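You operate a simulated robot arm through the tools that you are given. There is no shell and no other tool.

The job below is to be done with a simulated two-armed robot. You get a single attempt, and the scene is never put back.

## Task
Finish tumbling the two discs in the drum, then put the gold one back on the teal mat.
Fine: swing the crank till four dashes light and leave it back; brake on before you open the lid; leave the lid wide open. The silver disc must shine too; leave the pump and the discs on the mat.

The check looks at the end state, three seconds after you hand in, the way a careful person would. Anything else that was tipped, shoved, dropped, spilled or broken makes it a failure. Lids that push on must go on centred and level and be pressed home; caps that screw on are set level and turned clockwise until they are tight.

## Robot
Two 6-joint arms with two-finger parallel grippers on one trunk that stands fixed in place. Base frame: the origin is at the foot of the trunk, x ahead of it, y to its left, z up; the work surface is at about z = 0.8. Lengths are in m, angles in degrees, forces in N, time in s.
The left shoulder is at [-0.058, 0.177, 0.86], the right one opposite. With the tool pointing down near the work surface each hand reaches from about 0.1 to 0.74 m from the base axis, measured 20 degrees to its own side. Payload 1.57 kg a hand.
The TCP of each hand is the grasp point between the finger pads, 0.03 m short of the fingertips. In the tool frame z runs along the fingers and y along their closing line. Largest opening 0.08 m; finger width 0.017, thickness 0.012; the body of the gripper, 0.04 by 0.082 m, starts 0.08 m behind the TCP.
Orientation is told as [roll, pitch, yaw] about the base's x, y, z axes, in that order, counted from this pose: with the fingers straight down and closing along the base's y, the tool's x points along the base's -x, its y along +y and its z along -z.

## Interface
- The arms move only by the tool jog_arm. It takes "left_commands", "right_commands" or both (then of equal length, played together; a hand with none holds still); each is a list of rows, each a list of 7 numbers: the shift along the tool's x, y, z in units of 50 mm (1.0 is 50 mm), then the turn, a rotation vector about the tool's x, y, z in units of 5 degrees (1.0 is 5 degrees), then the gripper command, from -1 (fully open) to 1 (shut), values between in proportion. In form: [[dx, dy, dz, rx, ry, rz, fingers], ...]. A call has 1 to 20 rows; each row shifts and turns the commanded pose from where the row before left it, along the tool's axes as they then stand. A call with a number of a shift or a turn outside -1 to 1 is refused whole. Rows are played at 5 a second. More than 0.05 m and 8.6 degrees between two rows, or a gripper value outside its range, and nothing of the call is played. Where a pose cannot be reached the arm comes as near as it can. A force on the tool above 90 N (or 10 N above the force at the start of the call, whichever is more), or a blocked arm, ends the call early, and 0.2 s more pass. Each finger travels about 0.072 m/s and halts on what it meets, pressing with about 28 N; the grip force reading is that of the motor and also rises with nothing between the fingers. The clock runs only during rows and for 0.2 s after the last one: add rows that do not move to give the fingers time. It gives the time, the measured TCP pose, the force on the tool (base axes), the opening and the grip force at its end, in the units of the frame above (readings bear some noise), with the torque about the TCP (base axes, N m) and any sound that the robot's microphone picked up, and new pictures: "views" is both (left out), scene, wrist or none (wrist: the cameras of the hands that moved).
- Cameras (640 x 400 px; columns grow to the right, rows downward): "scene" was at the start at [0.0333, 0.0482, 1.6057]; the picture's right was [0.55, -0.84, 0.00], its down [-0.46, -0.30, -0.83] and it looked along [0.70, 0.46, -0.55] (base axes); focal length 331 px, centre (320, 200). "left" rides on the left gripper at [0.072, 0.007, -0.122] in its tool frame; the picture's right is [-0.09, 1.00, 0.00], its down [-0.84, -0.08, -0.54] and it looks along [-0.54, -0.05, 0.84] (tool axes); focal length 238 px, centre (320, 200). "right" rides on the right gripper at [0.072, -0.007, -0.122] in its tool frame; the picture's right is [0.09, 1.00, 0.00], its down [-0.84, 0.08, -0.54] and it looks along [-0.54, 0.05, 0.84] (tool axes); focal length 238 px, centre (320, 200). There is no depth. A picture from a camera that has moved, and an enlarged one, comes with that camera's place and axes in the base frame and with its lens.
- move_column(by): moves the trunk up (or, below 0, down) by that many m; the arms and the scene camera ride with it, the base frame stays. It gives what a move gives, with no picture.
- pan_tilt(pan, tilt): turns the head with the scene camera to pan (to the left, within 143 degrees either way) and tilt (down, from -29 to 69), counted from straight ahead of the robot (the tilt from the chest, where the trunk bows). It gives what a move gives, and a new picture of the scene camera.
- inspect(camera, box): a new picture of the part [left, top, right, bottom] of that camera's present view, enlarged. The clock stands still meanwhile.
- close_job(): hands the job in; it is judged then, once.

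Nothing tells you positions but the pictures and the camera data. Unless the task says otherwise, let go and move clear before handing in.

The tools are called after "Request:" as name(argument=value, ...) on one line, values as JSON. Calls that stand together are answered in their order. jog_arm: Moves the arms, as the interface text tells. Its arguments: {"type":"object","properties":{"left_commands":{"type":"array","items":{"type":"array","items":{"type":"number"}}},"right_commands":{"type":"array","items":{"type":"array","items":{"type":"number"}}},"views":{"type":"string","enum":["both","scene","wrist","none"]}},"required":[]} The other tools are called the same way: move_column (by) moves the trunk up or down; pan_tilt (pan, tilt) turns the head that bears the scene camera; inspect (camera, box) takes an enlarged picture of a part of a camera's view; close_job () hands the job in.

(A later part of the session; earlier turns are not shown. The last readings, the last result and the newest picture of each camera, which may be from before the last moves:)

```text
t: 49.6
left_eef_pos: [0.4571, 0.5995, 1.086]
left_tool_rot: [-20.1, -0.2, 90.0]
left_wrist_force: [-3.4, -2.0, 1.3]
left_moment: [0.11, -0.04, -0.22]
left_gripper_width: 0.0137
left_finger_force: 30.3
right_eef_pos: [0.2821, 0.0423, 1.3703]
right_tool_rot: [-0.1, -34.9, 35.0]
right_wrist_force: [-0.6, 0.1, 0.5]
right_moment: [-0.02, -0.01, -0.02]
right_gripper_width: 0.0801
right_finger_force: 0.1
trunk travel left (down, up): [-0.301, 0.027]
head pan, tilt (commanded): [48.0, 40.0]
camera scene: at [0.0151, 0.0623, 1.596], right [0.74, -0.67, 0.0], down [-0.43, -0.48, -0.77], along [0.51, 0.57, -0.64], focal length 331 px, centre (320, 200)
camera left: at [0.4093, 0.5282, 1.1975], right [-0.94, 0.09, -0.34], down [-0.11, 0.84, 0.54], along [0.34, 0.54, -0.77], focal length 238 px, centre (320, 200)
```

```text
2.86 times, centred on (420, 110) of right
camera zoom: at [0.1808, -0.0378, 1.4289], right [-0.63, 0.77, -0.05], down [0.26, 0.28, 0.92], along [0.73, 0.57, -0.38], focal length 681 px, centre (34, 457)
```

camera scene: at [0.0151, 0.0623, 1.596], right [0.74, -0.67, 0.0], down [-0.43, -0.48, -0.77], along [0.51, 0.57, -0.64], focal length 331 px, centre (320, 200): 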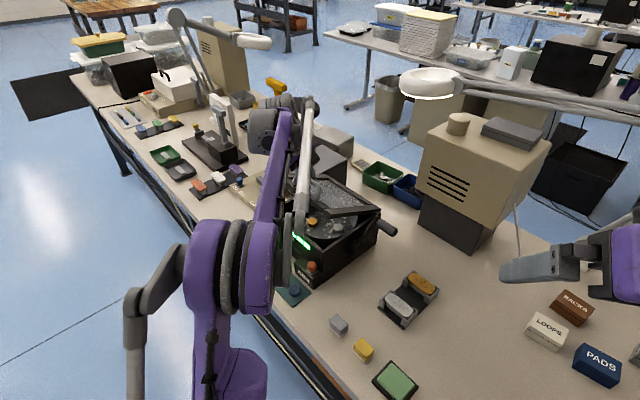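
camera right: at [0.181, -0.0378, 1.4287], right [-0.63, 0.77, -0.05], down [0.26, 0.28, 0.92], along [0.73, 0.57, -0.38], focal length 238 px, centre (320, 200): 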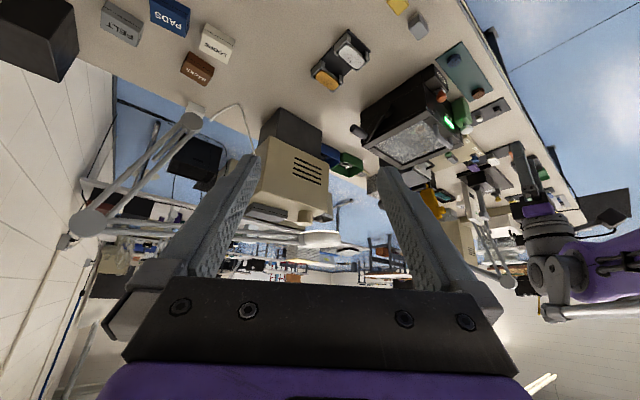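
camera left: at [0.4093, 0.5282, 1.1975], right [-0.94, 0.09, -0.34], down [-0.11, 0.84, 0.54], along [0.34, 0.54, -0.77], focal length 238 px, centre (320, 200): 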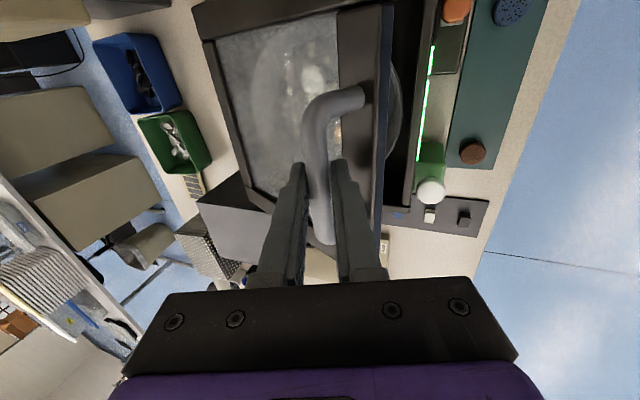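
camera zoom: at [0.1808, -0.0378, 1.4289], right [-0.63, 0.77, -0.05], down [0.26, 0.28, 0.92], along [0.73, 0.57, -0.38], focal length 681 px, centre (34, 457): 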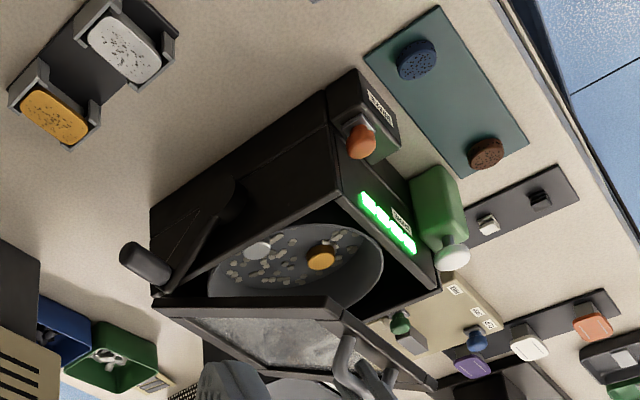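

The lid is about 28° open and the discs are visible in a shallow round tub. I continue the arc with the tilt.

Request:
jog_arm(left_commands=[[0, -0.208, -0.122, 1, 0, 0, 1], [0, -0.224, -0.092, 1, 0, 0, 1], [0, -0.234, -0.054, 1, 0, 0, 1], [0, -0.24, -0.022, 1, 0, 0, 1], [0, -0.242, 0.02, 1, 0, 0, 1], [0, 0, 0, 0, 0, 0, 1]], views="both")

Request:
inspect(camera="right", box=[330, 40, 510, 180])

```text
t: 51.0
left_eef_pos: [0.5028, 0.5987, 1.1267]
left_tool_rot: [-45.1, -0.1, 90.1]
left_wrist_force: [-0.1, 0.5, -0.5]
left_moment: [0.18, -0.05, -0.33]
left_gripper_width: 0.0136
left_finger_force: 29.8
right_eef_pos: [0.2831, 0.0429, 1.3695]
right_tool_rot: [-0.1, -35.0, 35.1]
right_wrist_force: [0.1, -0.3, 0.0]
right_moment: [0.01, 0.01, 0.0]
right_gripper_width: 0.0799
right_finger_force: 0.0
trunk travel left (down, up): [-0.301, 0.027]
head pan, tilt (commanded): [48.0, 40.0]
camera scene: at [0.0159, 0.0628, 1.596], right [0.74, -0.67, 0.0], down [-0.43, -0.48, -0.77], along [0.51, 0.57, -0.64], focal length 331 px, centre (320, 200)
camera left: at [0.4116, 0.5286, 1.2092], right [-0.7, 0.09, -0.71], down [-0.33, 0.84, 0.44], along [0.63, 0.54, -0.56], focal length 238 px, centre (320, 200)
```

scene: 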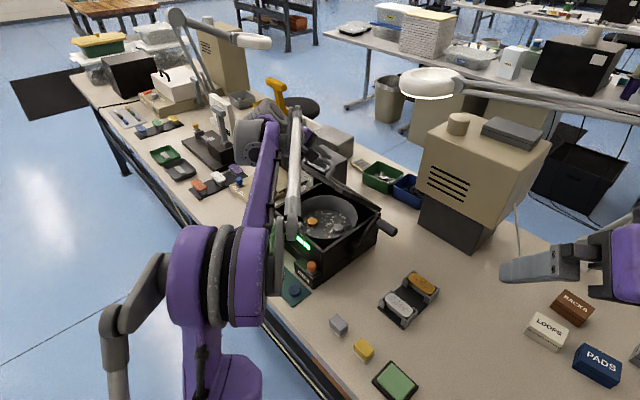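
left: 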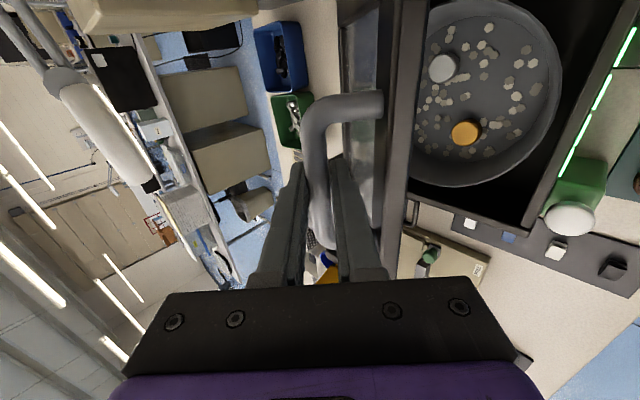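

```text
2.86 times, centred on (420, 110) of right
camera zoom: at [0.1815, -0.0373, 1.4288], right [-0.63, 0.77, -0.05], down [0.26, 0.28, 0.92], along [0.73, 0.57, -0.38], focal length 681 px, centre (34, 457)
```

zoom: 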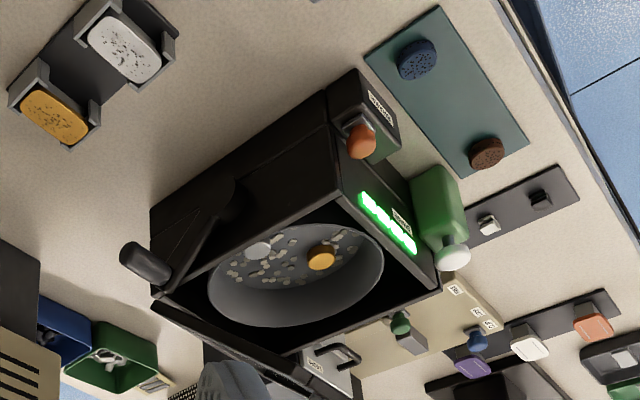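

The lid is at about 45° with almost no load on the hand. With one finger under the bar as a safeguard, I loosen the grip slightly to see whether the lid holds itself.

Request:
jog_arm(left_commands=[[0, 0, 0, 0, 0, 0, 0.4], [0, 0, 0, 0, 0, 0, 0.4], [0, 0, 0, 0, 0, 0, 0.4], [0, 0, 0, 0, 0, 0, 0.4]], views="wrist")

Request:
inspect(camera="left", box=[240, 60, 440, 280])

```text
t: 52.0
left_eef_pos: [0.5021, 0.599, 1.1273]
left_tool_rot: [-45.0, 0.0, 89.9]
left_wrist_force: [-0.3, 1.2, -0.5]
left_moment: [0.03, -0.03, 0.02]
left_gripper_width: 0.0249
left_finger_force: 0.6
right_eef_pos: [0.2819, 0.043, 1.3695]
right_tool_rot: [-0.1, -35.0, 35.0]
right_wrist_force: [-0.2, 0.1, -0.8]
right_moment: [-0.01, -0.01, 0.01]
right_gripper_width: 0.0801
right_finger_force: 0.0
trunk travel left (down, up): [-0.301, 0.027]
head pan, tilt (commanded): [48.0, 40.0]
camera left: at [0.4113, 0.5288, 1.2091], right [-0.7, 0.09, -0.7], down [-0.33, 0.84, 0.44], along [0.63, 0.54, -0.56], focal length 238 px, centre (320, 200)
```

left: 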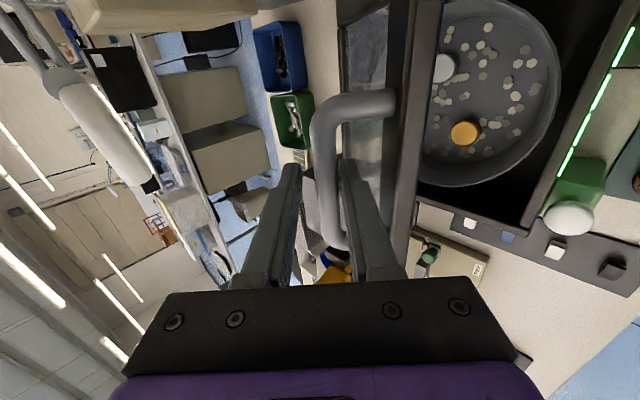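

```text
1.82 times, centred on (340, 170) of left
camera zoom: at [0.4113, 0.5288, 1.2091], right [-0.7, 0.09, -0.7], down [-0.33, 0.84, 0.44], along [0.63, 0.54, -0.56], focal length 433 px, centre (284, 254)
```

zoom: 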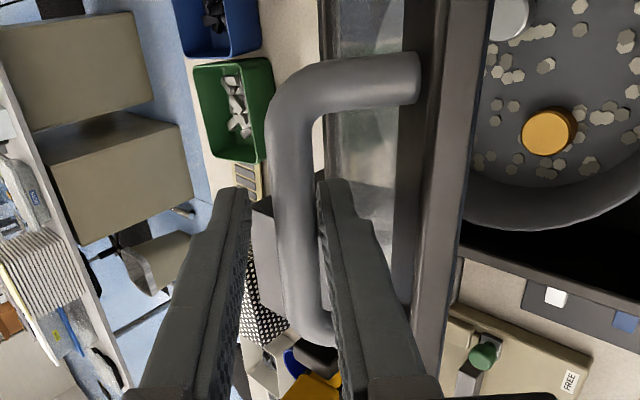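

The bar settled onto the lower finger, so the lid does not hold itself and must be carried past vertical. I re-grip, then lean the hand 30° sideways in the plane of the pads (toward +y) so the wrist stays within reach for the rest of the arc.

Request:
jog_arm(left_commands=[[0, 0, 0, 0, 0, 0, 1], [0, 0, 0, 0, 0, 0, 1], [0, 0, 0, 0, 0, 0, 1], [0, 0, 0, 0, -1, 0, 1], [0, 0, 0, 0, -1, 0, 1], [0, 0, 0, 0, -1, 0, 1], [0, 0, 0, 0, -1, 0, 1], [0, 0, 0, 0, -1, 0, 1], [0, 0, 0, 0, -1, 0, 1], [0, 0, 0, 0, 0, 0, 1]], views="both")

```text
t: 54.2
left_eef_pos: [0.5022, 0.5979, 1.1283]
left_tool_rot: [-49.1, -20.8, 112.2]
left_wrist_force: [1.9, -2.2, -4.6]
left_moment: [0.4, 0.02, -0.27]
left_gripper_width: 0.0137
left_finger_force: 30.4
right_eef_pos: [0.2843, 0.0424, 1.37]
right_tool_rot: [0.0, -35.0, 35.0]
right_wrist_force: [0.1, 0.6, -0.9]
right_moment: [0.01, -0.01, 0.03]
right_gripper_width: 0.08
right_finger_force: 0.0
trunk travel left (down, up): [-0.301, 0.027]
head pan, tilt (commanded): [48.0, 40.0]
camera scene: at [0.0165, 0.0628, 1.5959], right [0.74, -0.67, 0.0], down [-0.43, -0.48, -0.77], along [0.51, 0.57, -0.64], focal length 331 px, centre (320, 200)
camera left: at [0.4488, 0.4763, 1.1714], right [-0.74, 0.08, -0.67], down [-0.57, 0.45, 0.68], along [0.36, 0.89, -0.29], focal length 238 px, centre (320, 200)
```

scene: 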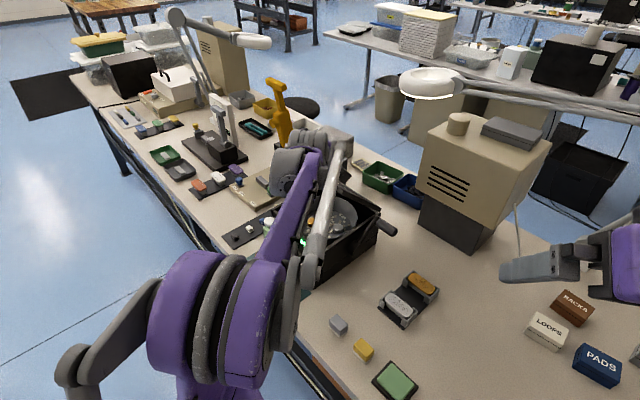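
left: 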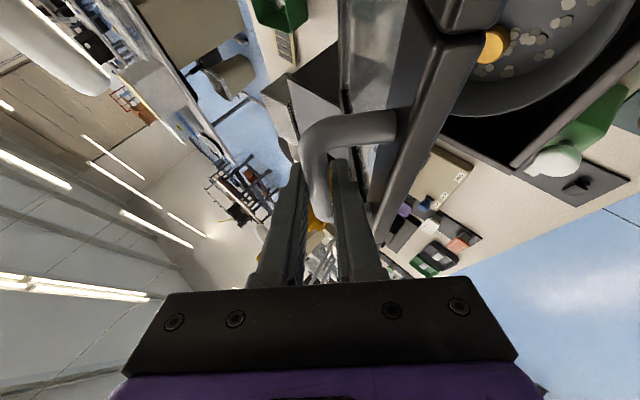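

The hand leans correctly and the bar is still held. I continue the arc from about 45° to 65° in small steps.

Request:
jog_arm(left_commands=[[0.021, -0.183, 0.036, 0, 0, 0, 1], [0.021, -0.183, 0.036, 0, 0, 0, 1], [0.029, -0.18, 0.05, 0, 0, 0, 1], [0.029, -0.18, 0.05, 0, 0, 0, 1], [0.037, -0.173, 0.063, 0, 0, 0, 1], [0.037, -0.173, 0.063, 0, 0, 0, 1], [0.044, -0.166, 0.077, 0, 0, 0, 1], [0.044, -0.166, 0.077, 0, 0, 0, 1], [0, 0, 0, 0, 0, 0, 1]], views="both")

Request:
inspect(camera="right", box=[330, 40, 510, 180])

```text
t: 56.2
left_eef_pos: [0.5669, 0.5989, 1.1602]
left_tool_rot: [-49.3, -20.7, 112.3]
left_wrist_force: [-4.9, 1.9, 15.0]
left_moment: [0.62, -0.11, -0.17]
left_gripper_width: 0.0136
left_finger_force: 30.2
right_eef_pos: [0.2816, 0.0424, 1.3696]
right_tool_rot: [0.0, -35.1, 35.0]
right_wrist_force: [-0.8, 0.4, -0.4]
right_moment: [-0.03, 0.0, -0.02]
right_gripper_width: 0.0799
right_finger_force: 0.1
trunk travel left (down, up): [-0.301, 0.027]
head pan, tilt (commanded): [48.0, 40.0]
camera scene: at [0.0135, 0.0615, 1.5961], right [0.74, -0.67, 0.0], down [-0.43, -0.48, -0.77], along [0.51, 0.57, -0.64], focal length 331 px, centre (320, 200)
camera left: at [0.515, 0.4763, 1.2038], right [-0.73, 0.08, -0.67], down [-0.57, 0.45, 0.68], along [0.36, 0.89, -0.29], focal length 238 px, centre (320, 200)
```

scene: 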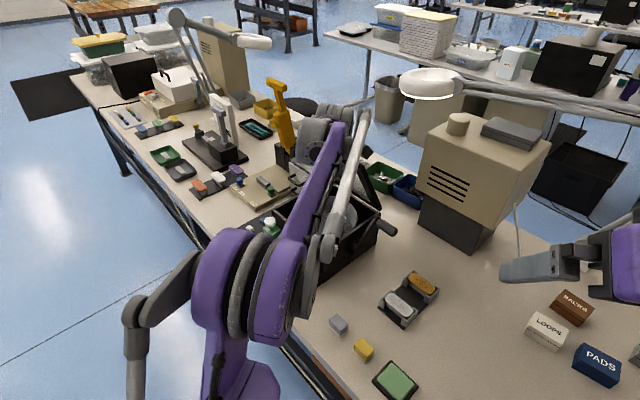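
left: 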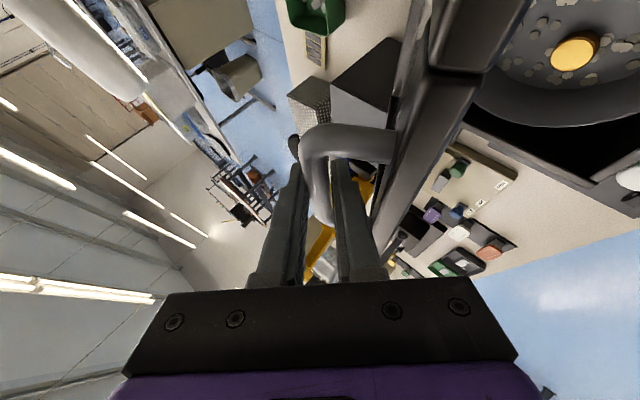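

```text
2.86 times, centred on (420, 110) of right
camera zoom: at [0.1794, -0.0384, 1.4291], right [-0.63, 0.77, -0.05], down [0.26, 0.28, 0.92], along [0.73, 0.57, -0.38], focal length 681 px, centre (34, 457)
```

zoom: 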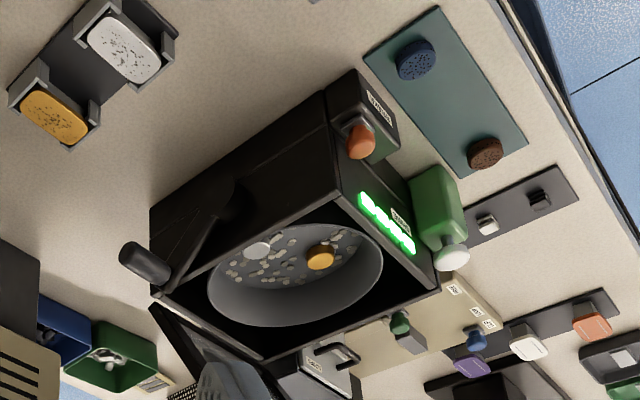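

The lid is near 64°, but a 15 N radial force has built up, meaning the true hinge lies a few millimetres further back and up than I took it. I loosen briefly to let the bar settle, re-grip, and go on with a corrected arc while easing the forward tilt.

Request:
jog_arm(left_commands=[[0, 0, 0, 0, 0, 0, 0.55], [0, 0, 0, 0, 0, 0, 0.55], [0.006, -0.122, 0.01, -0.433, 0, 0.25, 0.55], [0.006, -0.122, 0.01, -0.433, 0, 0.25, 0.55], [0, 0, 0, 0, 0, 0, 1], [0, 0, 0, 0, 0, 0, 1]], views="wrist")

```text
t: 57.6
left_eef_pos: [0.5794, 0.599, 1.1665]
left_tool_rot: [-44.0, -22.6, 110.3]
left_wrist_force: [0.0, -0.2, -2.7]
left_moment: [0.16, 0.08, -0.45]
left_gripper_width: 0.0135
left_finger_force: 29.8
right_eef_pos: [0.2838, 0.0429, 1.37]
right_tool_rot: [0.1, -34.9, 35.1]
right_wrist_force: [-0.1, -1.0, 0.4]
right_moment: [0.01, -0.02, -0.02]
right_gripper_width: 0.0801
right_finger_force: 0.0
trunk travel left (down, up): [-0.301, 0.027]
head pan, tilt (commanded): [48.0, 40.0]
camera left: at [0.5306, 0.4764, 1.2139], right [-0.79, 0.08, -0.6], down [-0.51, 0.45, 0.73], along [0.33, 0.89, -0.32], focal length 238 px, centre (320, 200)
```

left: 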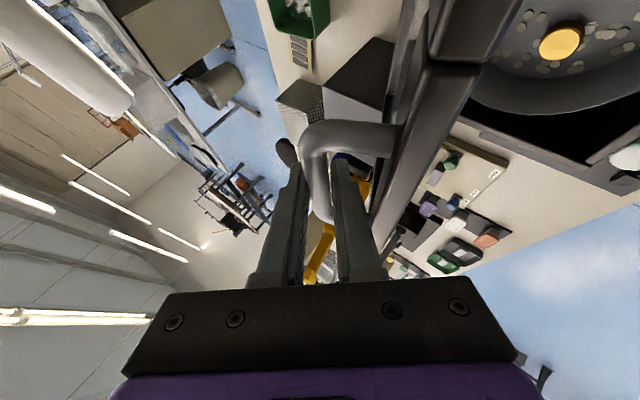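

The force dropped to about 3 N. I continue with a slightly loose cage so no force stores up, to about 77°.

Request:
jog_arm(left_commands=[[0.047, -0.172, 0.082, -0.433, 0, 0.25, 0.6], [0.047, -0.172, 0.082, -0.433, 0, 0.25, 0.6], [0.047, -0.171, 0.082, -0.433, 0, 0.25, 0.6], [0.047, -0.171, 0.082, -0.433, 0, 0.25, 0.6], [0, 0, 0, 0, 0, 0, 0.6]], views="both")

Request:
inspect(camera="right", box=[330, 40, 510, 180])

```text
t: 58.8
left_eef_pos: [0.6162, 0.6006, 1.1719]
left_tool_rot: [-33.5, -25.7, 106.1]
left_wrist_force: [-1.1, 0.7, -0.2]
left_moment: [0.0, 0.02, -0.01]
left_gripper_width: 0.0162
left_finger_force: 0.7
right_eef_pos: [0.282, 0.0436, 1.3695]
right_tool_rot: [0.0, -35.0, 35.0]
right_wrist_force: [0.0, 0.5, 0.3]
right_moment: [-0.01, 0.03, 0.02]
right_gripper_width: 0.0804
right_finger_force: 0.1
trunk travel left (down, up): [-0.301, 0.027]
head pan, tilt (commanded): [48.0, 40.0]
camera scene: at [0.0154, 0.0628, 1.5959], right [0.74, -0.67, 0.0], down [-0.43, -0.48, -0.77], along [0.51, 0.57, -0.64], focal length 331 px, centre (320, 200)
camera left: at [0.5764, 0.4782, 1.2282], right [-0.89, 0.08, -0.46], down [-0.38, 0.45, 0.81], along [0.27, 0.89, -0.37], focal length 238 px, centre (320, 200)
```

scene: 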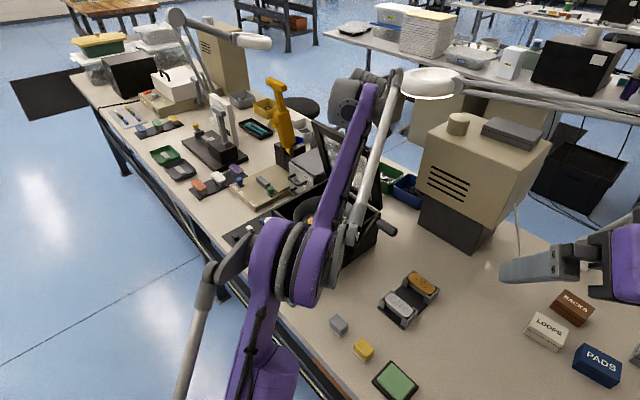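
left: 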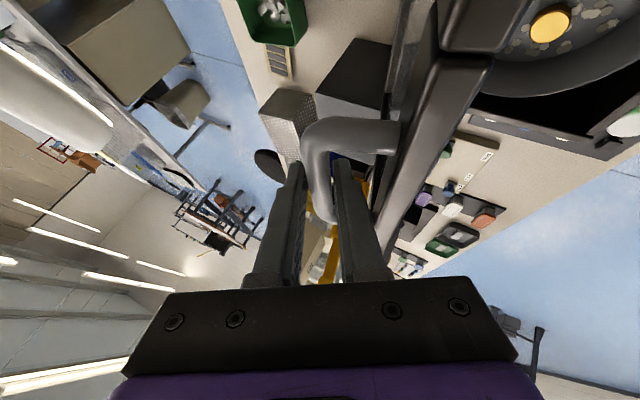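

```text
2.86 times, centred on (420, 110) of right
camera zoom: at [0.181, -0.0373, 1.4288], right [-0.63, 0.77, -0.05], down [0.26, 0.28, 0.92], along [0.73, 0.57, -0.38], focal length 681 px, centre (34, 457)
```

zoom: 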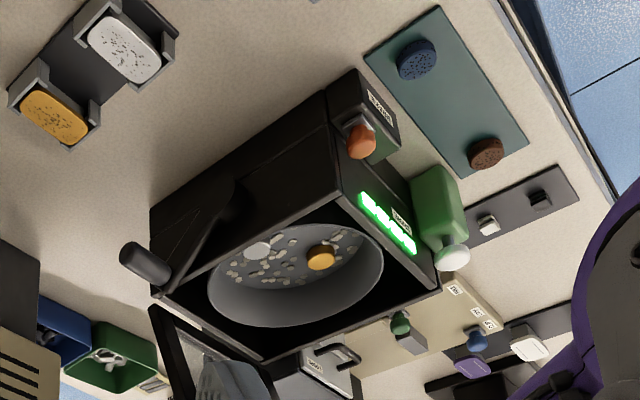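

No force and still within reach at about 77°. I carry on to about 87°.

Request:
jog_arm(left_commands=[[0.047, -0.172, 0.082, -0.433, 0, 0.25, 0.6], [0.047, -0.172, 0.082, -0.433, 0, 0.25, 0.6], [0.047, -0.17, 0.081, -0.26, 0, 0.15, 0.6], [0.047, -0.17, 0.081, -0.26, 0, 0.15, 0.6], [0, 0, 0, 0, 0, 0, 0.6]], views="both")

```text
t: 60.0
left_eef_pos: [0.6322, 0.5877, 1.1549]
left_tool_rot: [-25.0, -27.7, 102.3]
left_wrist_force: [0.7, 0.7, 0.3]
left_moment: [0.01, -0.01, -0.02]
left_gripper_width: 0.0163
left_finger_force: 0.3
left hand out of reach, approached as far as the arm can: row 2, 3, 4
right_eef_pos: [0.2836, 0.0444, 1.3699]
right_tool_rot: [0.0, -35.0, 34.9]
right_wrist_force: [0.0, 0.4, -0.4]
right_moment: [-0.01, -0.01, -0.01]
right_gripper_width: 0.0801
right_finger_force: 0.0
trunk travel left (down, up): [-0.301, 0.027]
head pan, tilt (commanded): [48.0, 40.0]
camera scene: at [0.0158, 0.063, 1.596], right [0.74, -0.67, 0.0], down [-0.43, -0.48, -0.77], along [0.51, 0.57, -0.64], focal length 331 px, centre (320, 200)
camera left: at [0.6008, 0.4663, 1.2156], right [-0.94, 0.08, -0.33], down [-0.26, 0.45, 0.85], along [0.22, 0.89, -0.41], focal length 238 px, centre (320, 200)
```

scene: 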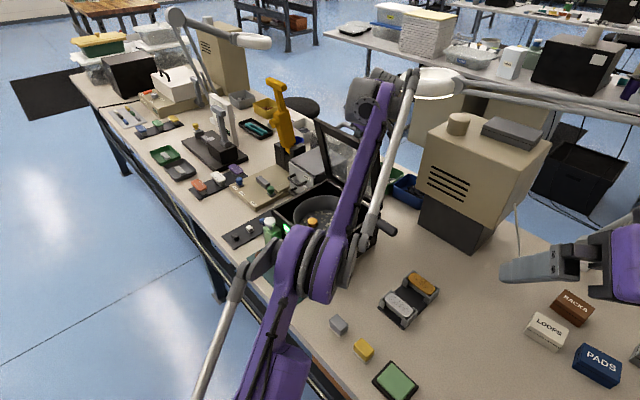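
left: 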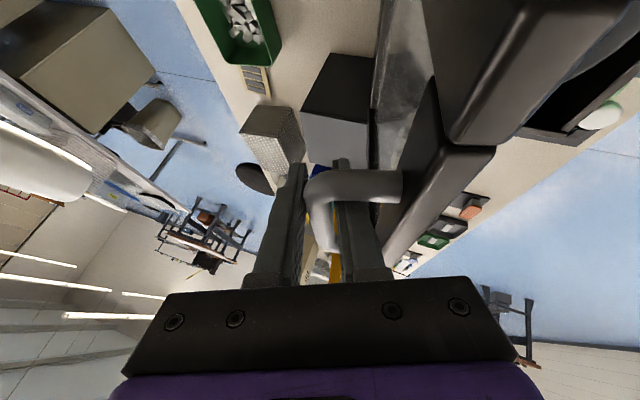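

The arm reached its limit at roughly 80°, with the bar having slid a little deeper between the fingers. The bar is only caged, so I raise the trunk its last 27 mm to gain reach.

Request:
move_column(by=0.025)

Request:
inspect(camera="left", box=[200, 100, 500, 300])

Request:
inspect(camera="scene", box=[260, 80, 460, 260])

```text
t: 60.7
left_eef_pos: [0.633, 0.5865, 1.1783]
left_tool_rot: [-25.0, -27.7, 102.2]
left_wrist_force: [-1.2, -1.1, -1.2]
left_moment: [-0.01, -0.03, 0.0]
left_gripper_width: 0.0161
left_finger_force: 0.1
right_eef_pos: [0.2823, 0.0439, 1.394]
right_tool_rot: [0.0, -35.0, 35.1]
right_wrist_force: [-0.4, -0.4, -0.5]
right_moment: [0.02, 0.0, -0.05]
right_gripper_width: 0.0801
right_finger_force: 0.0
trunk travel left (down, up): [-0.326, 0.002]
head pan, tilt (commanded): [48.0, 40.0]
```

```text
2.00 times, centred on (350, 200) of left
camera zoom: at [0.6006, 0.4644, 1.2409], right [-0.94, 0.08, -0.33], down [-0.26, 0.45, 0.85], along [0.22, 0.89, -0.41], focal length 477 px, centre (260, 200)
```

zoom: 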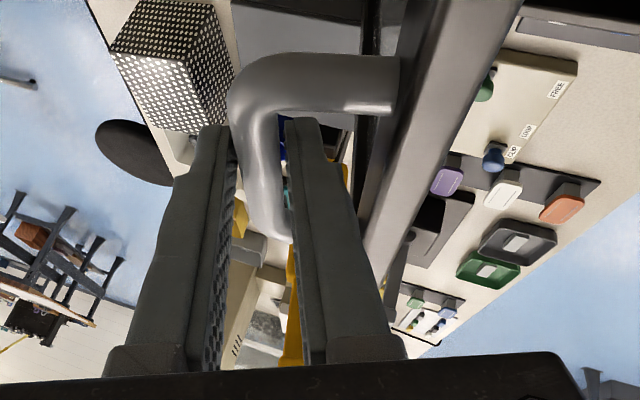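

```text
2.22 times, centred on (360, 170) of scene
camera zoom: at [0.0139, 0.063, 1.621], right [0.74, -0.67, 0.0], down [-0.43, -0.48, -0.77], along [0.51, 0.57, -0.64], focal length 735 px, centre (231, 267)
```

zoom: 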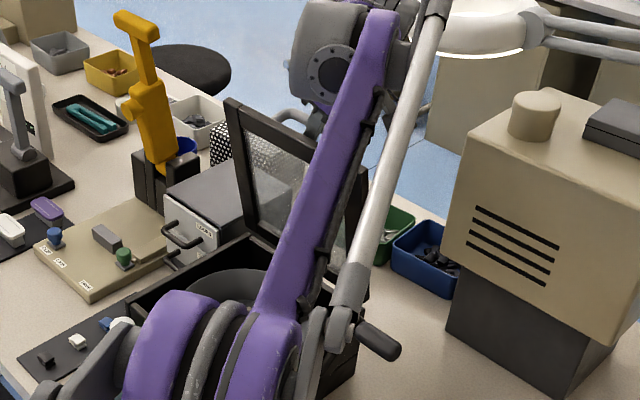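

The lid is at about 81°, nearly upright, with the bar caged between the finger pads. I lean the hand further sideways (20° more, in the plane of the pads) to gain more forward reach.

Request:
jog_arm(left_commands=[[0, 0, 0, 0, -1, 0, 0.6], [0, 0, 0, 0, -1, 0, 0.6], [0, 0, 0, 0, -1, 0, 0.6], [0, 0, 0, 0, -1, 0, 0.6], [0, 0, 0, 0, 0, 0, 0.6]], views="wrist")

```text
t: 61.9
left_eef_pos: [0.6327, 0.5873, 1.178]
left_tool_rot: [-32.2, -45.3, 114.0]
left_wrist_force: [-0.2, -0.9, -1.5]
left_moment: [0.0, -0.05, 0.01]
left_gripper_width: 0.016
left_finger_force: 0.2
right_eef_pos: [0.2827, 0.0438, 1.3953]
right_tool_rot: [0.0, -35.0, 35.0]
right_wrist_force: [-0.7, -0.1, -0.1]
right_moment: [0.01, 0.03, -0.02]
right_gripper_width: 0.0802
right_finger_force: 0.1
trunk travel left (down, up): [-0.326, 0.002]
head pan, tilt (commanded): [48.0, 40.0]
camera left: at [0.6178, 0.4488, 1.1973], right [-0.95, 0.06, -0.31], down [-0.3, 0.12, 0.95], along [0.09, 0.99, -0.1], focal length 238 px, centre (320, 200)
```

left: 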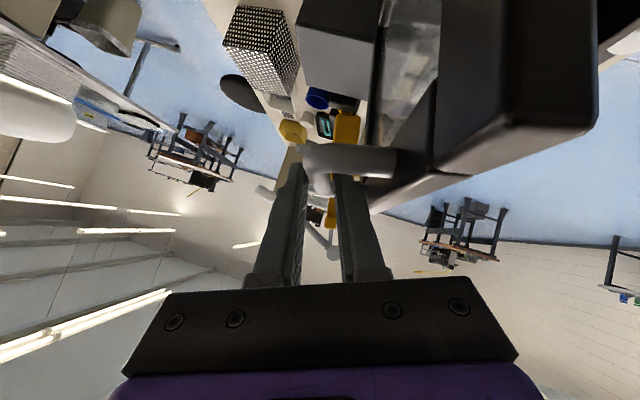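

The sideways lean worked and the arm has room again. I push the bar forward (+x) to bring the lid past vertical.

Request:
jog_arm(left_commands=[[0.051, -0.124, 0.043, 0, 0, 0, 0.6], [0.051, -0.124, 0.043, 0, 0, 0, 0.6], [0.051, -0.124, 0.043, 0, 0, 0, 0.6], [0.051, -0.124, 0.043, 0, 0, 0, 0.6], [0.051, -0.124, 0.043, 0, 0, 0, 0.6], [0.051, -0.124, 0.043, 0, 0, 0, 0.6], [0, 0, 0, 0, 0, 0, 0.6]], views="both")

```text
t: 63.5
left_eef_pos: [0.6751, 0.5855, 1.1749]
left_tool_rot: [-32.0, -45.3, 113.9]
left_wrist_force: [-0.2, -0.1, 0.0]
left_moment: [-0.02, 0.0, 0.03]
left_gripper_width: 0.0159
left_finger_force: 0.1
right_eef_pos: [0.2829, 0.0431, 1.3951]
right_tool_rot: [0.0, -35.1, 35.1]
right_wrist_force: [0.6, 0.9, 0.4]
right_moment: [-0.01, 0.02, 0.0]
right_gripper_width: 0.0799
right_finger_force: 0.0
trunk travel left (down, up): [-0.326, 0.002]
head pan, tilt (commanded): [48.0, 40.0]
camera scene: at [0.0143, 0.0627, 1.6208], right [0.74, -0.67, 0.0], down [-0.43, -0.48, -0.77], along [0.51, 0.57, -0.64], focal length 331 px, centre (320, 200)
camera left: at [0.6602, 0.448, 1.1934], right [-0.95, 0.06, -0.31], down [-0.3, 0.12, 0.95], along [0.09, 0.99, -0.1], focal length 238 px, centre (320, 200)
```

scene: 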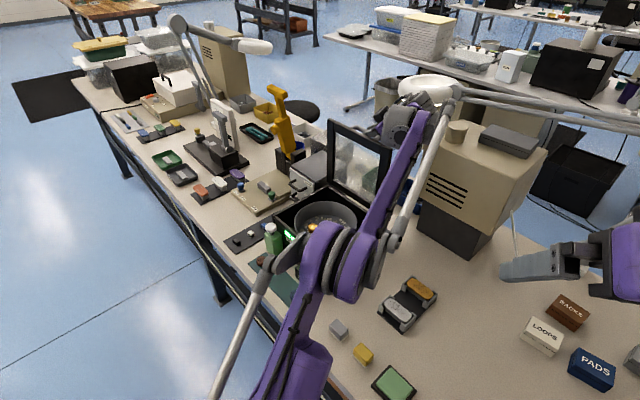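
left: 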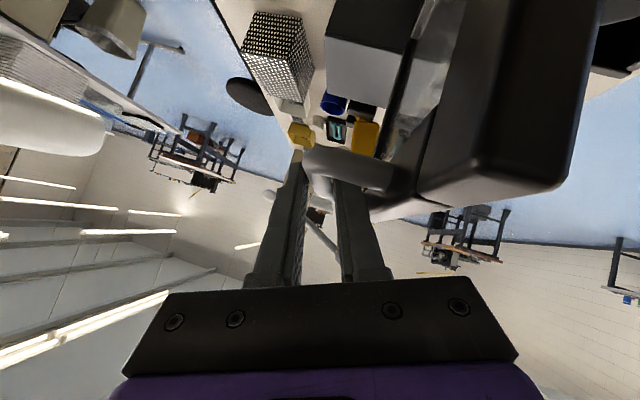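

The lid is now about 92°, and the arm still has reach. I keep going to find the open stop, easing the tilt as the angle grows.

Request:
jog_arm(left_commands=[[0.057, -0.099, 0.048, -0.257, 0, 0.306, 0.6], [0.057, -0.099, 0.048, -0.257, 0, 0.306, 0.6], [0.057, -0.099, 0.048, -0.257, 0, 0.306, 0.6], [0.057, -0.099, 0.048, 0, 0, 0, 0.6], [0, 0, 0, 0, 0, 0, 0.6]], views="both")

Request:
inspect(camera="scene", box=[260, 80, 460, 260])

```text
t: 64.7
left_eef_pos: [0.6787, 0.5839, 1.166]
left_tool_rot: [-24.2, -48.0, 108.4]
left_wrist_force: [5.1, 27.1, 53.4]
left_moment: [-1.22, 1.11, -1.01]
left_gripper_width: 0.0166
left_finger_force: 0.5
left hand out of reach, approached as far as the arm can: row 2, 3, 4
right_eef_pos: [0.2795, 0.0432, 1.3955]
right_tool_rot: [-0.2, -35.2, 35.0]
right_wrist_force: [-0.4, -0.6, 0.1]
right_moment: [-0.02, -0.01, -0.01]
right_gripper_width: 0.0802
right_finger_force: 0.1
trunk travel left (down, up): [-0.326, 0.002]
head pan, tilt (commanded): [48.0, 40.0]
camera scene: at [0.0094, 0.0628, 1.6214], right [0.74, -0.67, 0.0], down [-0.43, -0.48, -0.77], along [0.51, 0.57, -0.64], focal length 331 px, centre (320, 200)
camera left: at [0.6676, 0.4456, 1.1858], right [-0.98, 0.06, -0.21], down [-0.2, 0.11, 0.97], along [0.08, 0.99, -0.1], focal length 238 px, centre (320, 200)
```

scene: 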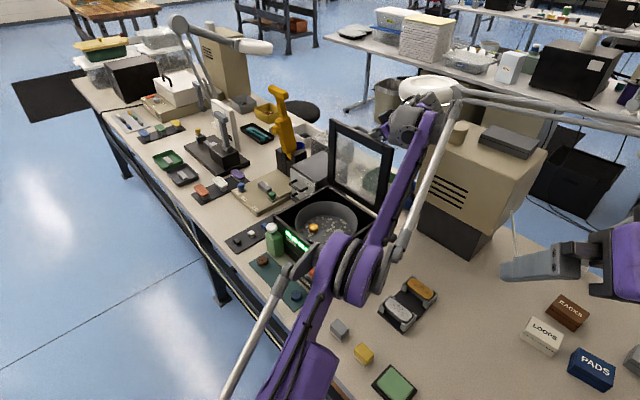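
left: 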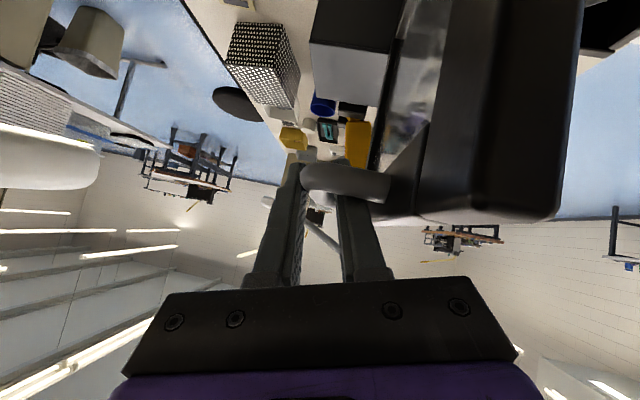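

```text
2.22 times, centred on (360, 170) of scene
camera zoom: at [0.0094, 0.0628, 1.6214], right [0.74, -0.67, 0.0], down [-0.43, -0.48, -0.77], along [0.51, 0.57, -0.64], focal length 735 px, centre (231, 267)
```

zoom: 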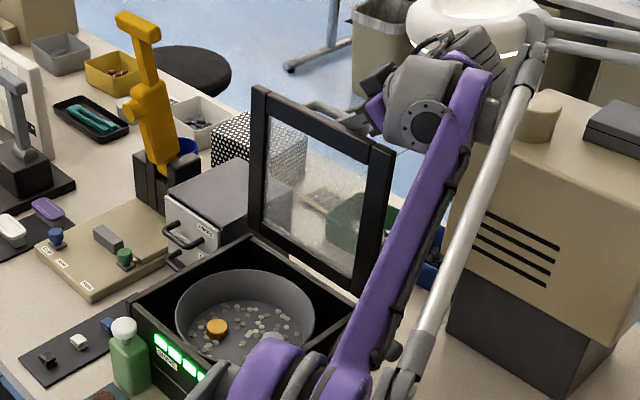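

The arm ran out of reach and the hand sagged onto the lid edge (53 N), so I immediately retrace the last small motion to relieve it.

Request:
jog_arm(left_commands=[[-0.056, 0.007, -0.033, 0.257, 0, -0.306, 0.6], [-0.056, 0.007, -0.033, 0.257, 0, -0.306, 0.6], [-0.056, 0.007, -0.033, 0.257, 0, -0.306, 0.6], [0, 0, 0, 0, 0, 0, 0.6]], views="both")

Request:
inspect(camera="right", box=[320, 40, 520, 200])

```text
t: 65.7
left_eef_pos: [0.6783, 0.5845, 1.1691]
left_tool_rot: [-32.3, -45.3, 114.1]
left_wrist_force: [1.9, 21.1, 24.1]
left_moment: [-0.56, 0.57, -0.7]
left_gripper_width: 0.0151
left_finger_force: 0.0
right_eef_pos: [0.2802, 0.045, 1.3942]
right_tool_rot: [-0.1, -35.0, 35.0]
right_wrist_force: [0.1, -0.4, 0.3]
right_moment: [0.04, -0.02, 0.03]
right_gripper_width: 0.0796
right_finger_force: 0.1
trunk travel left (down, up): [-0.326, 0.002]
head pan, tilt (commanded): [48.0, 40.0]
camera scene: at [0.0121, 0.0647, 1.6207], right [0.74, -0.67, 0.0], down [-0.43, -0.48, -0.77], along [0.51, 0.57, -0.64], focal length 331 px, centre (320, 200)
camera left: at [0.6635, 0.446, 1.1878], right [-0.95, 0.06, -0.31], down [-0.3, 0.12, 0.95], along [0.09, 0.99, -0.1], focal length 238 px, centre (320, 200)
```

scene: 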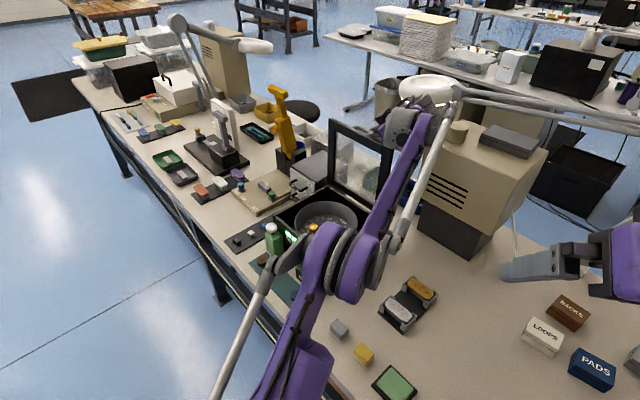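
left: 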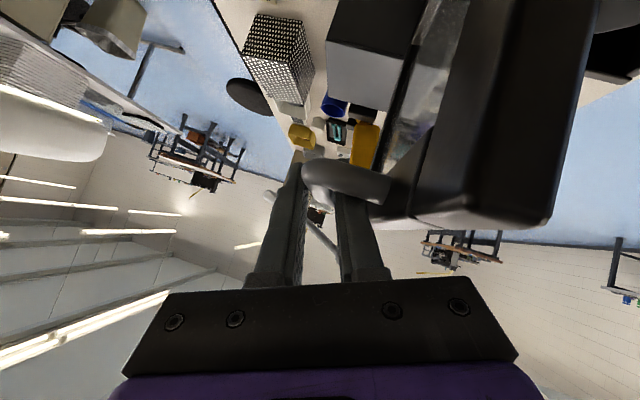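

```text
2.50 times, centred on (420, 120) of right
camera zoom: at [0.1792, -0.0354, 1.4539], right [-0.63, 0.77, -0.05], down [0.26, 0.28, 0.92], along [0.73, 0.57, -0.38], focal length 596 px, centre (70, 400)
```

zoom: 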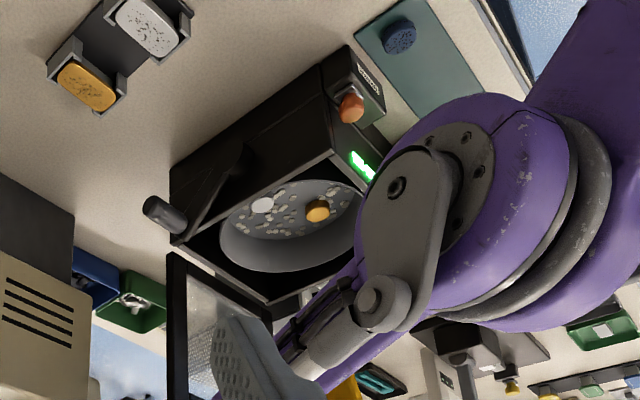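

The force pattern matches a finger side leaning on the handle's −y corner. I shift the hand 10 mm away from that corner (up and toward +y along the pad plane).

Request:
jog_arm(left_commands=[[-0.1, 0, 0, 0, 0, 0, 0.6], [-0.1, 0, 0, 0, 0, 0, 0.6], [0, 0, 0, 0, 0, 0, 0.6]], views="both")

```text
t: 66.5
left_eef_pos: [0.6764, 0.5881, 1.1751]
left_tool_rot: [-32.1, -45.2, 114.1]
left_wrist_force: [0.6, 0.7, 0.2]
left_moment: [0.0, 0.01, -0.01]
left_gripper_width: 0.0162
left_finger_force: 0.1
right_eef_pos: [0.2835, 0.0438, 1.3946]
right_tool_rot: [-0.1, -35.0, 35.0]
right_wrist_force: [0.1, -0.7, -0.3]
right_moment: [-0.01, 0.01, 0.01]
right_gripper_width: 0.0799
right_finger_force: 0.1
trunk travel left (down, up): [-0.326, 0.002]
head pan, tilt (commanded): [48.0, 40.0]
camera scene: at [0.0147, 0.0631, 1.6208], right [0.74, -0.67, 0.0], down [-0.43, -0.48, -0.77], along [0.51, 0.57, -0.64], focal length 331 px, centre (320, 200)
camera left: at [0.663, 0.4505, 1.1936], right [-0.95, 0.06, -0.31], down [-0.3, 0.12, 0.95], along [0.09, 0.99, -0.1], focal length 238 px, centre (320, 200)
```

scene: 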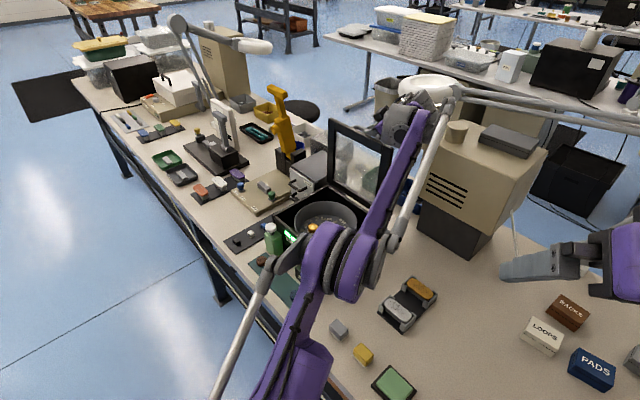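
left: 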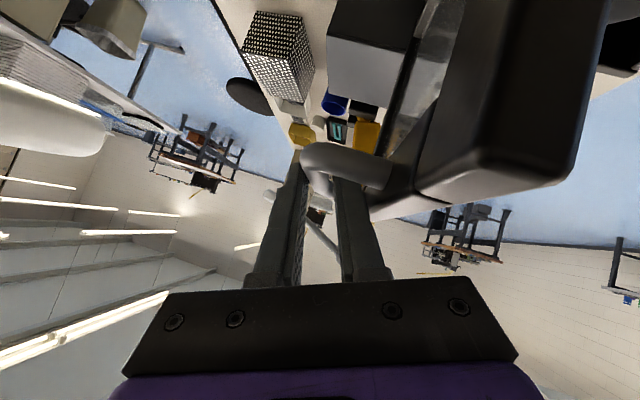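

The force is gone and the lid stands at about 93°. I widen the cage a little to see which way the lid wants to fall.

Request:
jog_arm(left_commands=[[0, 0, 0, 0, 0, 0, 0.1], [0, 0, 0, 0, 0, 0, 0.1], [0, 0, 0, 0, 0, 0, 0.1], [0, 0, 0, 0, 0, 0, 0.1]], views="wrist")

Request:
inspect(camera="left", box=[220, 100, 460, 290])

```text
t: 67.5
left_eef_pos: [0.6759, 0.5894, 1.175]
left_tool_rot: [-32.1, -45.2, 114.0]
left_wrist_force: [0.0, 0.1, -0.3]
left_moment: [0.02, -0.01, 0.0]
left_gripper_width: 0.0358
left_finger_force: 0.1
right_eef_pos: [0.2833, 0.0426, 1.3952]
right_tool_rot: [0.1, -35.0, 35.1]
right_wrist_force: [0.3, 0.3, -0.1]
right_moment: [0.0, 0.02, 0.02]
right_gripper_width: 0.08
right_finger_force: 0.0
trunk travel left (down, up): [-0.326, 0.002]
head pan, tilt (commanded): [48.0, 40.0]
camera left: at [0.6626, 0.4509, 1.1941], right [-0.95, 0.06, -0.31], down [-0.3, 0.12, 0.95], along [0.09, 0.99, -0.1], focal length 238 px, centre (320, 200)
```

left: 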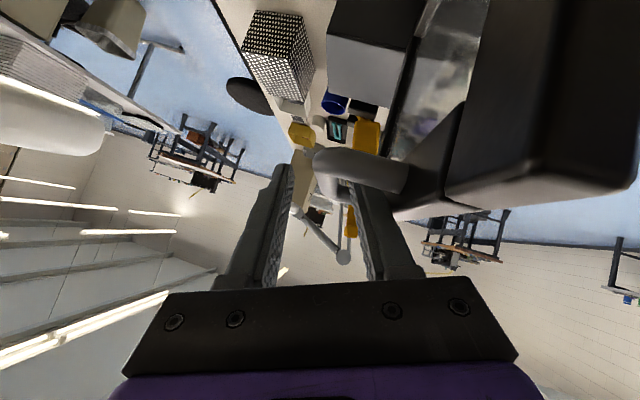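

```text
2.11 times, centred on (340, 195) of left
camera zoom: at [0.6626, 0.4509, 1.1941], right [-0.95, 0.06, -0.31], down [-0.3, 0.12, 0.95], along [0.09, 0.99, -0.1], focal length 502 px, centre (278, 210)
```

zoom: 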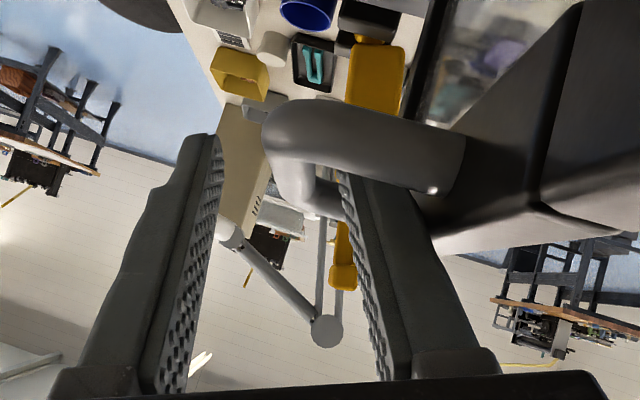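

The lid still leans back on the −x finger, so it is not yet past its balance point. I close the cage again, tilt the fingers slightly more forward to gain reach, and push on in small steps.

Request:
jog_arm(left_commands=[[0, 0, 0, 0, 0, 0, 0.6], [0, 0, 0, 0, 0, 0, 0.6], [0, 0, 0, 0.386, 0, -0.46, 0.6], [0, 0, 0, 0.386, 0, -0.46, 0.6], [0.06, -0.073, 0.05, 0, 0, 0, 0.6], [0.06, -0.073, 0.05, 0, 0, 0, 0.6], [0, 0, 0, 0, 0, 0, 0.6]], views="wrist")

```text
t: 69.1
left_eef_pos: [0.6878, 0.5894, 1.1727]
left_tool_rot: [-39.6, -42.6, 119.2]
left_wrist_force: [-0.1, 0.0, 0.0]
left_moment: [0.0, 0.01, -0.02]
left_gripper_width: 0.0158
left_finger_force: 0.1
right_eef_pos: [0.2831, 0.0427, 1.3939]
right_tool_rot: [-0.1, -34.9, 35.0]
right_wrist_force: [-0.2, -0.8, 0.0]
right_moment: [-0.01, 0.02, -0.01]
right_gripper_width: 0.08
right_finger_force: 0.2
trunk travel left (down, up): [-0.326, 0.002]
head pan, tilt (commanded): [48.0, 40.0]
camera left: at [0.6713, 0.4505, 1.1896], right [-0.91, 0.06, -0.4], down [-0.4, 0.12, 0.91], along [0.1, 0.99, -0.09], focal length 238 px, centre (320, 200)
```

left: 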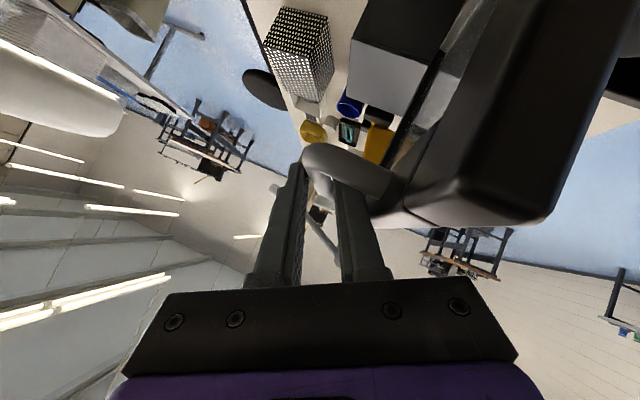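

The lid is now about 97° with no force. Two more small steps, going slightly deeper so the bar stays on the pads.

Request:
jog_arm(left_commands=[[0.06, -0.073, 0.09, 0, 0, 0, 0.6], [0.06, -0.073, 0.09, 0, 0, 0, 0.6], [0, 0, 0, 0, 0, 0, 0.6]], views="both")

```text
t: 69.9
left_eef_pos: [0.6963, 0.5892, 1.1688]
left_tool_rot: [-39.7, -42.7, 119.3]
left_wrist_force: [-6.6, -11.9, 17.4]
left_moment: [-1.68, 2.12, 2.31]
left_gripper_width: 0.014
left_finger_force: 0.1
right_eef_pos: [0.2803, 0.0396, 1.396]
right_tool_rot: [0.1, -35.2, 35.0]
right_wrist_force: [-0.2, -0.9, 1.2]
right_moment: [0.0, 0.0, 0.02]
right_gripper_width: 0.0802
right_finger_force: 0.2
trunk travel left (down, up): [-0.326, 0.002]
head pan, tilt (commanded): [48.0, 40.0]
camera scene: at [0.0112, 0.0582, 1.6212], right [0.74, -0.67, 0.0], down [-0.43, -0.48, -0.77], along [0.51, 0.57, -0.64], focal length 331 px, centre (320, 200)
camera left: at [0.6796, 0.4507, 1.1866], right [-0.91, 0.06, -0.41], down [-0.4, 0.12, 0.91], along [0.1, 0.99, -0.09], focal length 238 px, centre (320, 200)
```

scene: 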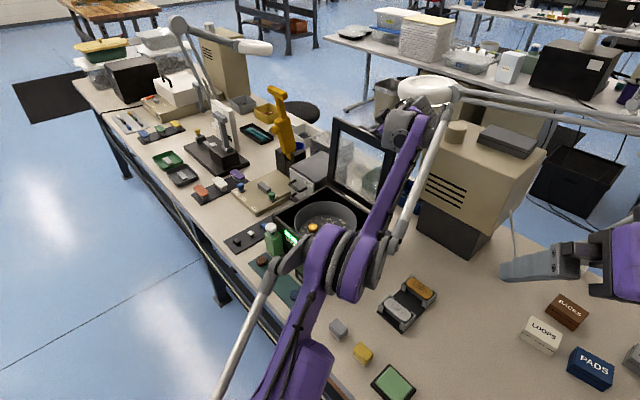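
left: 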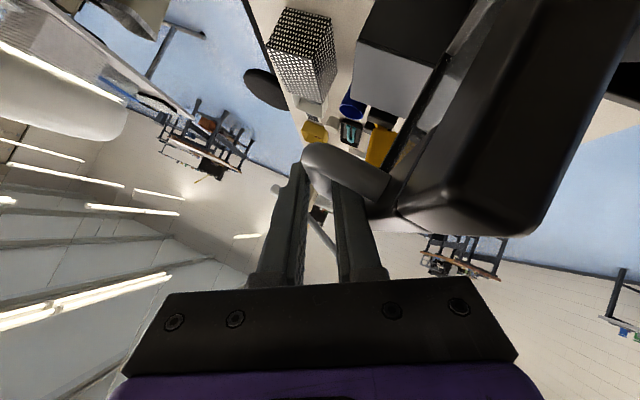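

A side contact built up (about 22 N, the lid edge jamming a finger), so I back off one step and re-test the lid's tendency by widening the cage.

Request:
jog_arm(left_commands=[[-0.06, 0.04, -0.09, 0, 0, 0, 0.6], [0, 0, 0, 0, 0, 0, 0.3], [0, 0, 0, 0, 0, 0, 0.1], [0, 0, 0, 0, 0, 0, 0.1], [0, 0, 0, 0, 0, 0, 0.1]], views="wrist")

Request:
inspect(camera="left", box=[220, 100, 460, 290])

```text
t: 71.1
left_eef_pos: [0.6921, 0.5911, 1.1697]
left_tool_rot: [-39.6, -42.5, 119.3]
left_wrist_force: [1.0, 3.5, 13.2]
left_moment: [-0.4, 0.5, -0.01]
left_gripper_width: 0.0294
left_finger_force: 0.0
right_eef_pos: [0.2817, 0.0421, 1.3939]
right_tool_rot: [0.0, -35.2, 35.1]
right_wrist_force: [-0.1, -0.7, 0.1]
right_moment: [-0.01, -0.03, -0.02]
right_gripper_width: 0.0798
right_finger_force: 0.0
trunk travel left (down, up): [-0.326, 0.002]
head pan, tilt (commanded): [48.0, 40.0]
camera left: at [0.6768, 0.4522, 1.187], right [-0.91, 0.06, -0.41], down [-0.4, 0.12, 0.91], along [0.1, 0.99, -0.09], focal length 238 px, centre (320, 200)
```

left: 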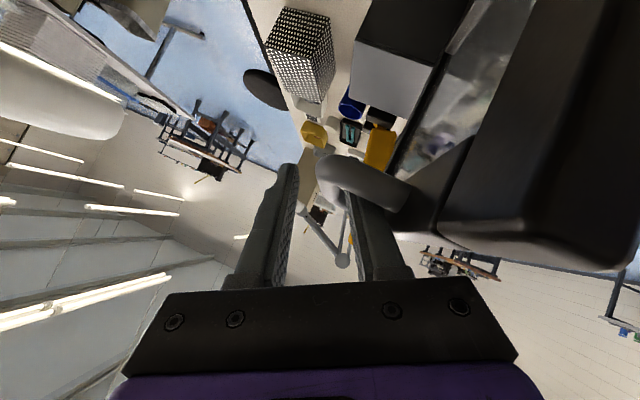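

```text
2.11 times, centred on (340, 195) of left
camera zoom: at [0.6768, 0.4522, 1.187], right [-0.91, 0.06, -0.41], down [-0.4, 0.12, 0.91], along [0.1, 0.99, -0.09], focal length 502 px, centre (278, 210)
```

zoom: 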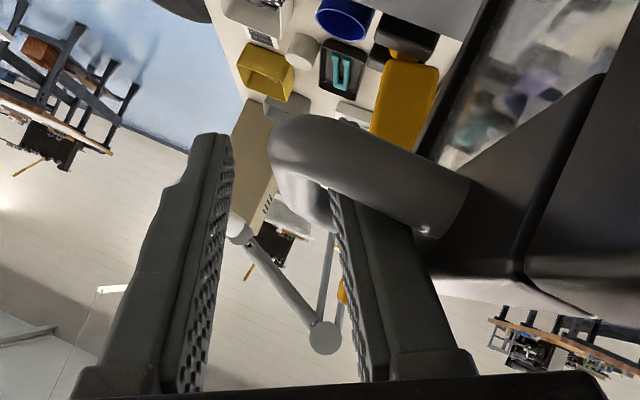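

The lid is about 96° but this grip is at its geometric limit: the −x finger is wedged between bar and lid edge. I ease the left fingers to relieve that, and bring the right hand forward so it can support and push the lid from inside.

Request:
jog_arm(left_commands=[[0, 0, 0, 0, 0, 0, 0.4], [0, 0, 0, 0, 0, 0, 0.4], [0, 0, 0, 0, 0, 0, 0.4]], views="wrist")

```text
t: 71.9
left_eef_pos: [0.693, 0.5905, 1.1691]
left_tool_rot: [-39.4, -42.5, 119.1]
left_wrist_force: [0.5, 1.0, 0.3]
left_moment: [-0.04, 0.08, -0.01]
left_gripper_width: 0.0239
left_finger_force: 0.0
right_eef_pos: [0.2835, 0.0432, 1.3938]
right_tool_rot: [-0.1, -35.0, 35.0]
right_wrist_force: [-0.2, 0.2, -0.4]
right_moment: [0.0, 0.02, 0.02]
right_gripper_width: 0.08
right_finger_force: 0.1
trunk travel left (down, up): [-0.326, 0.002]
head pan, tilt (commanded): [48.0, 40.0]
camera left: at [0.678, 0.4523, 1.1858], right [-0.91, 0.06, -0.4], down [-0.4, 0.12, 0.91], along [0.1, 0.99, -0.09], focal length 238 px, centre (320, 200)
```

left: 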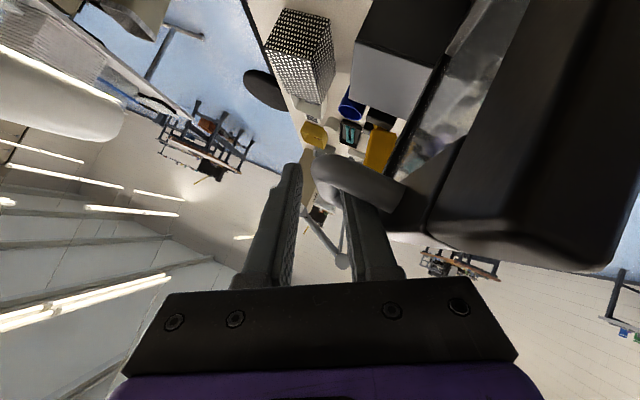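

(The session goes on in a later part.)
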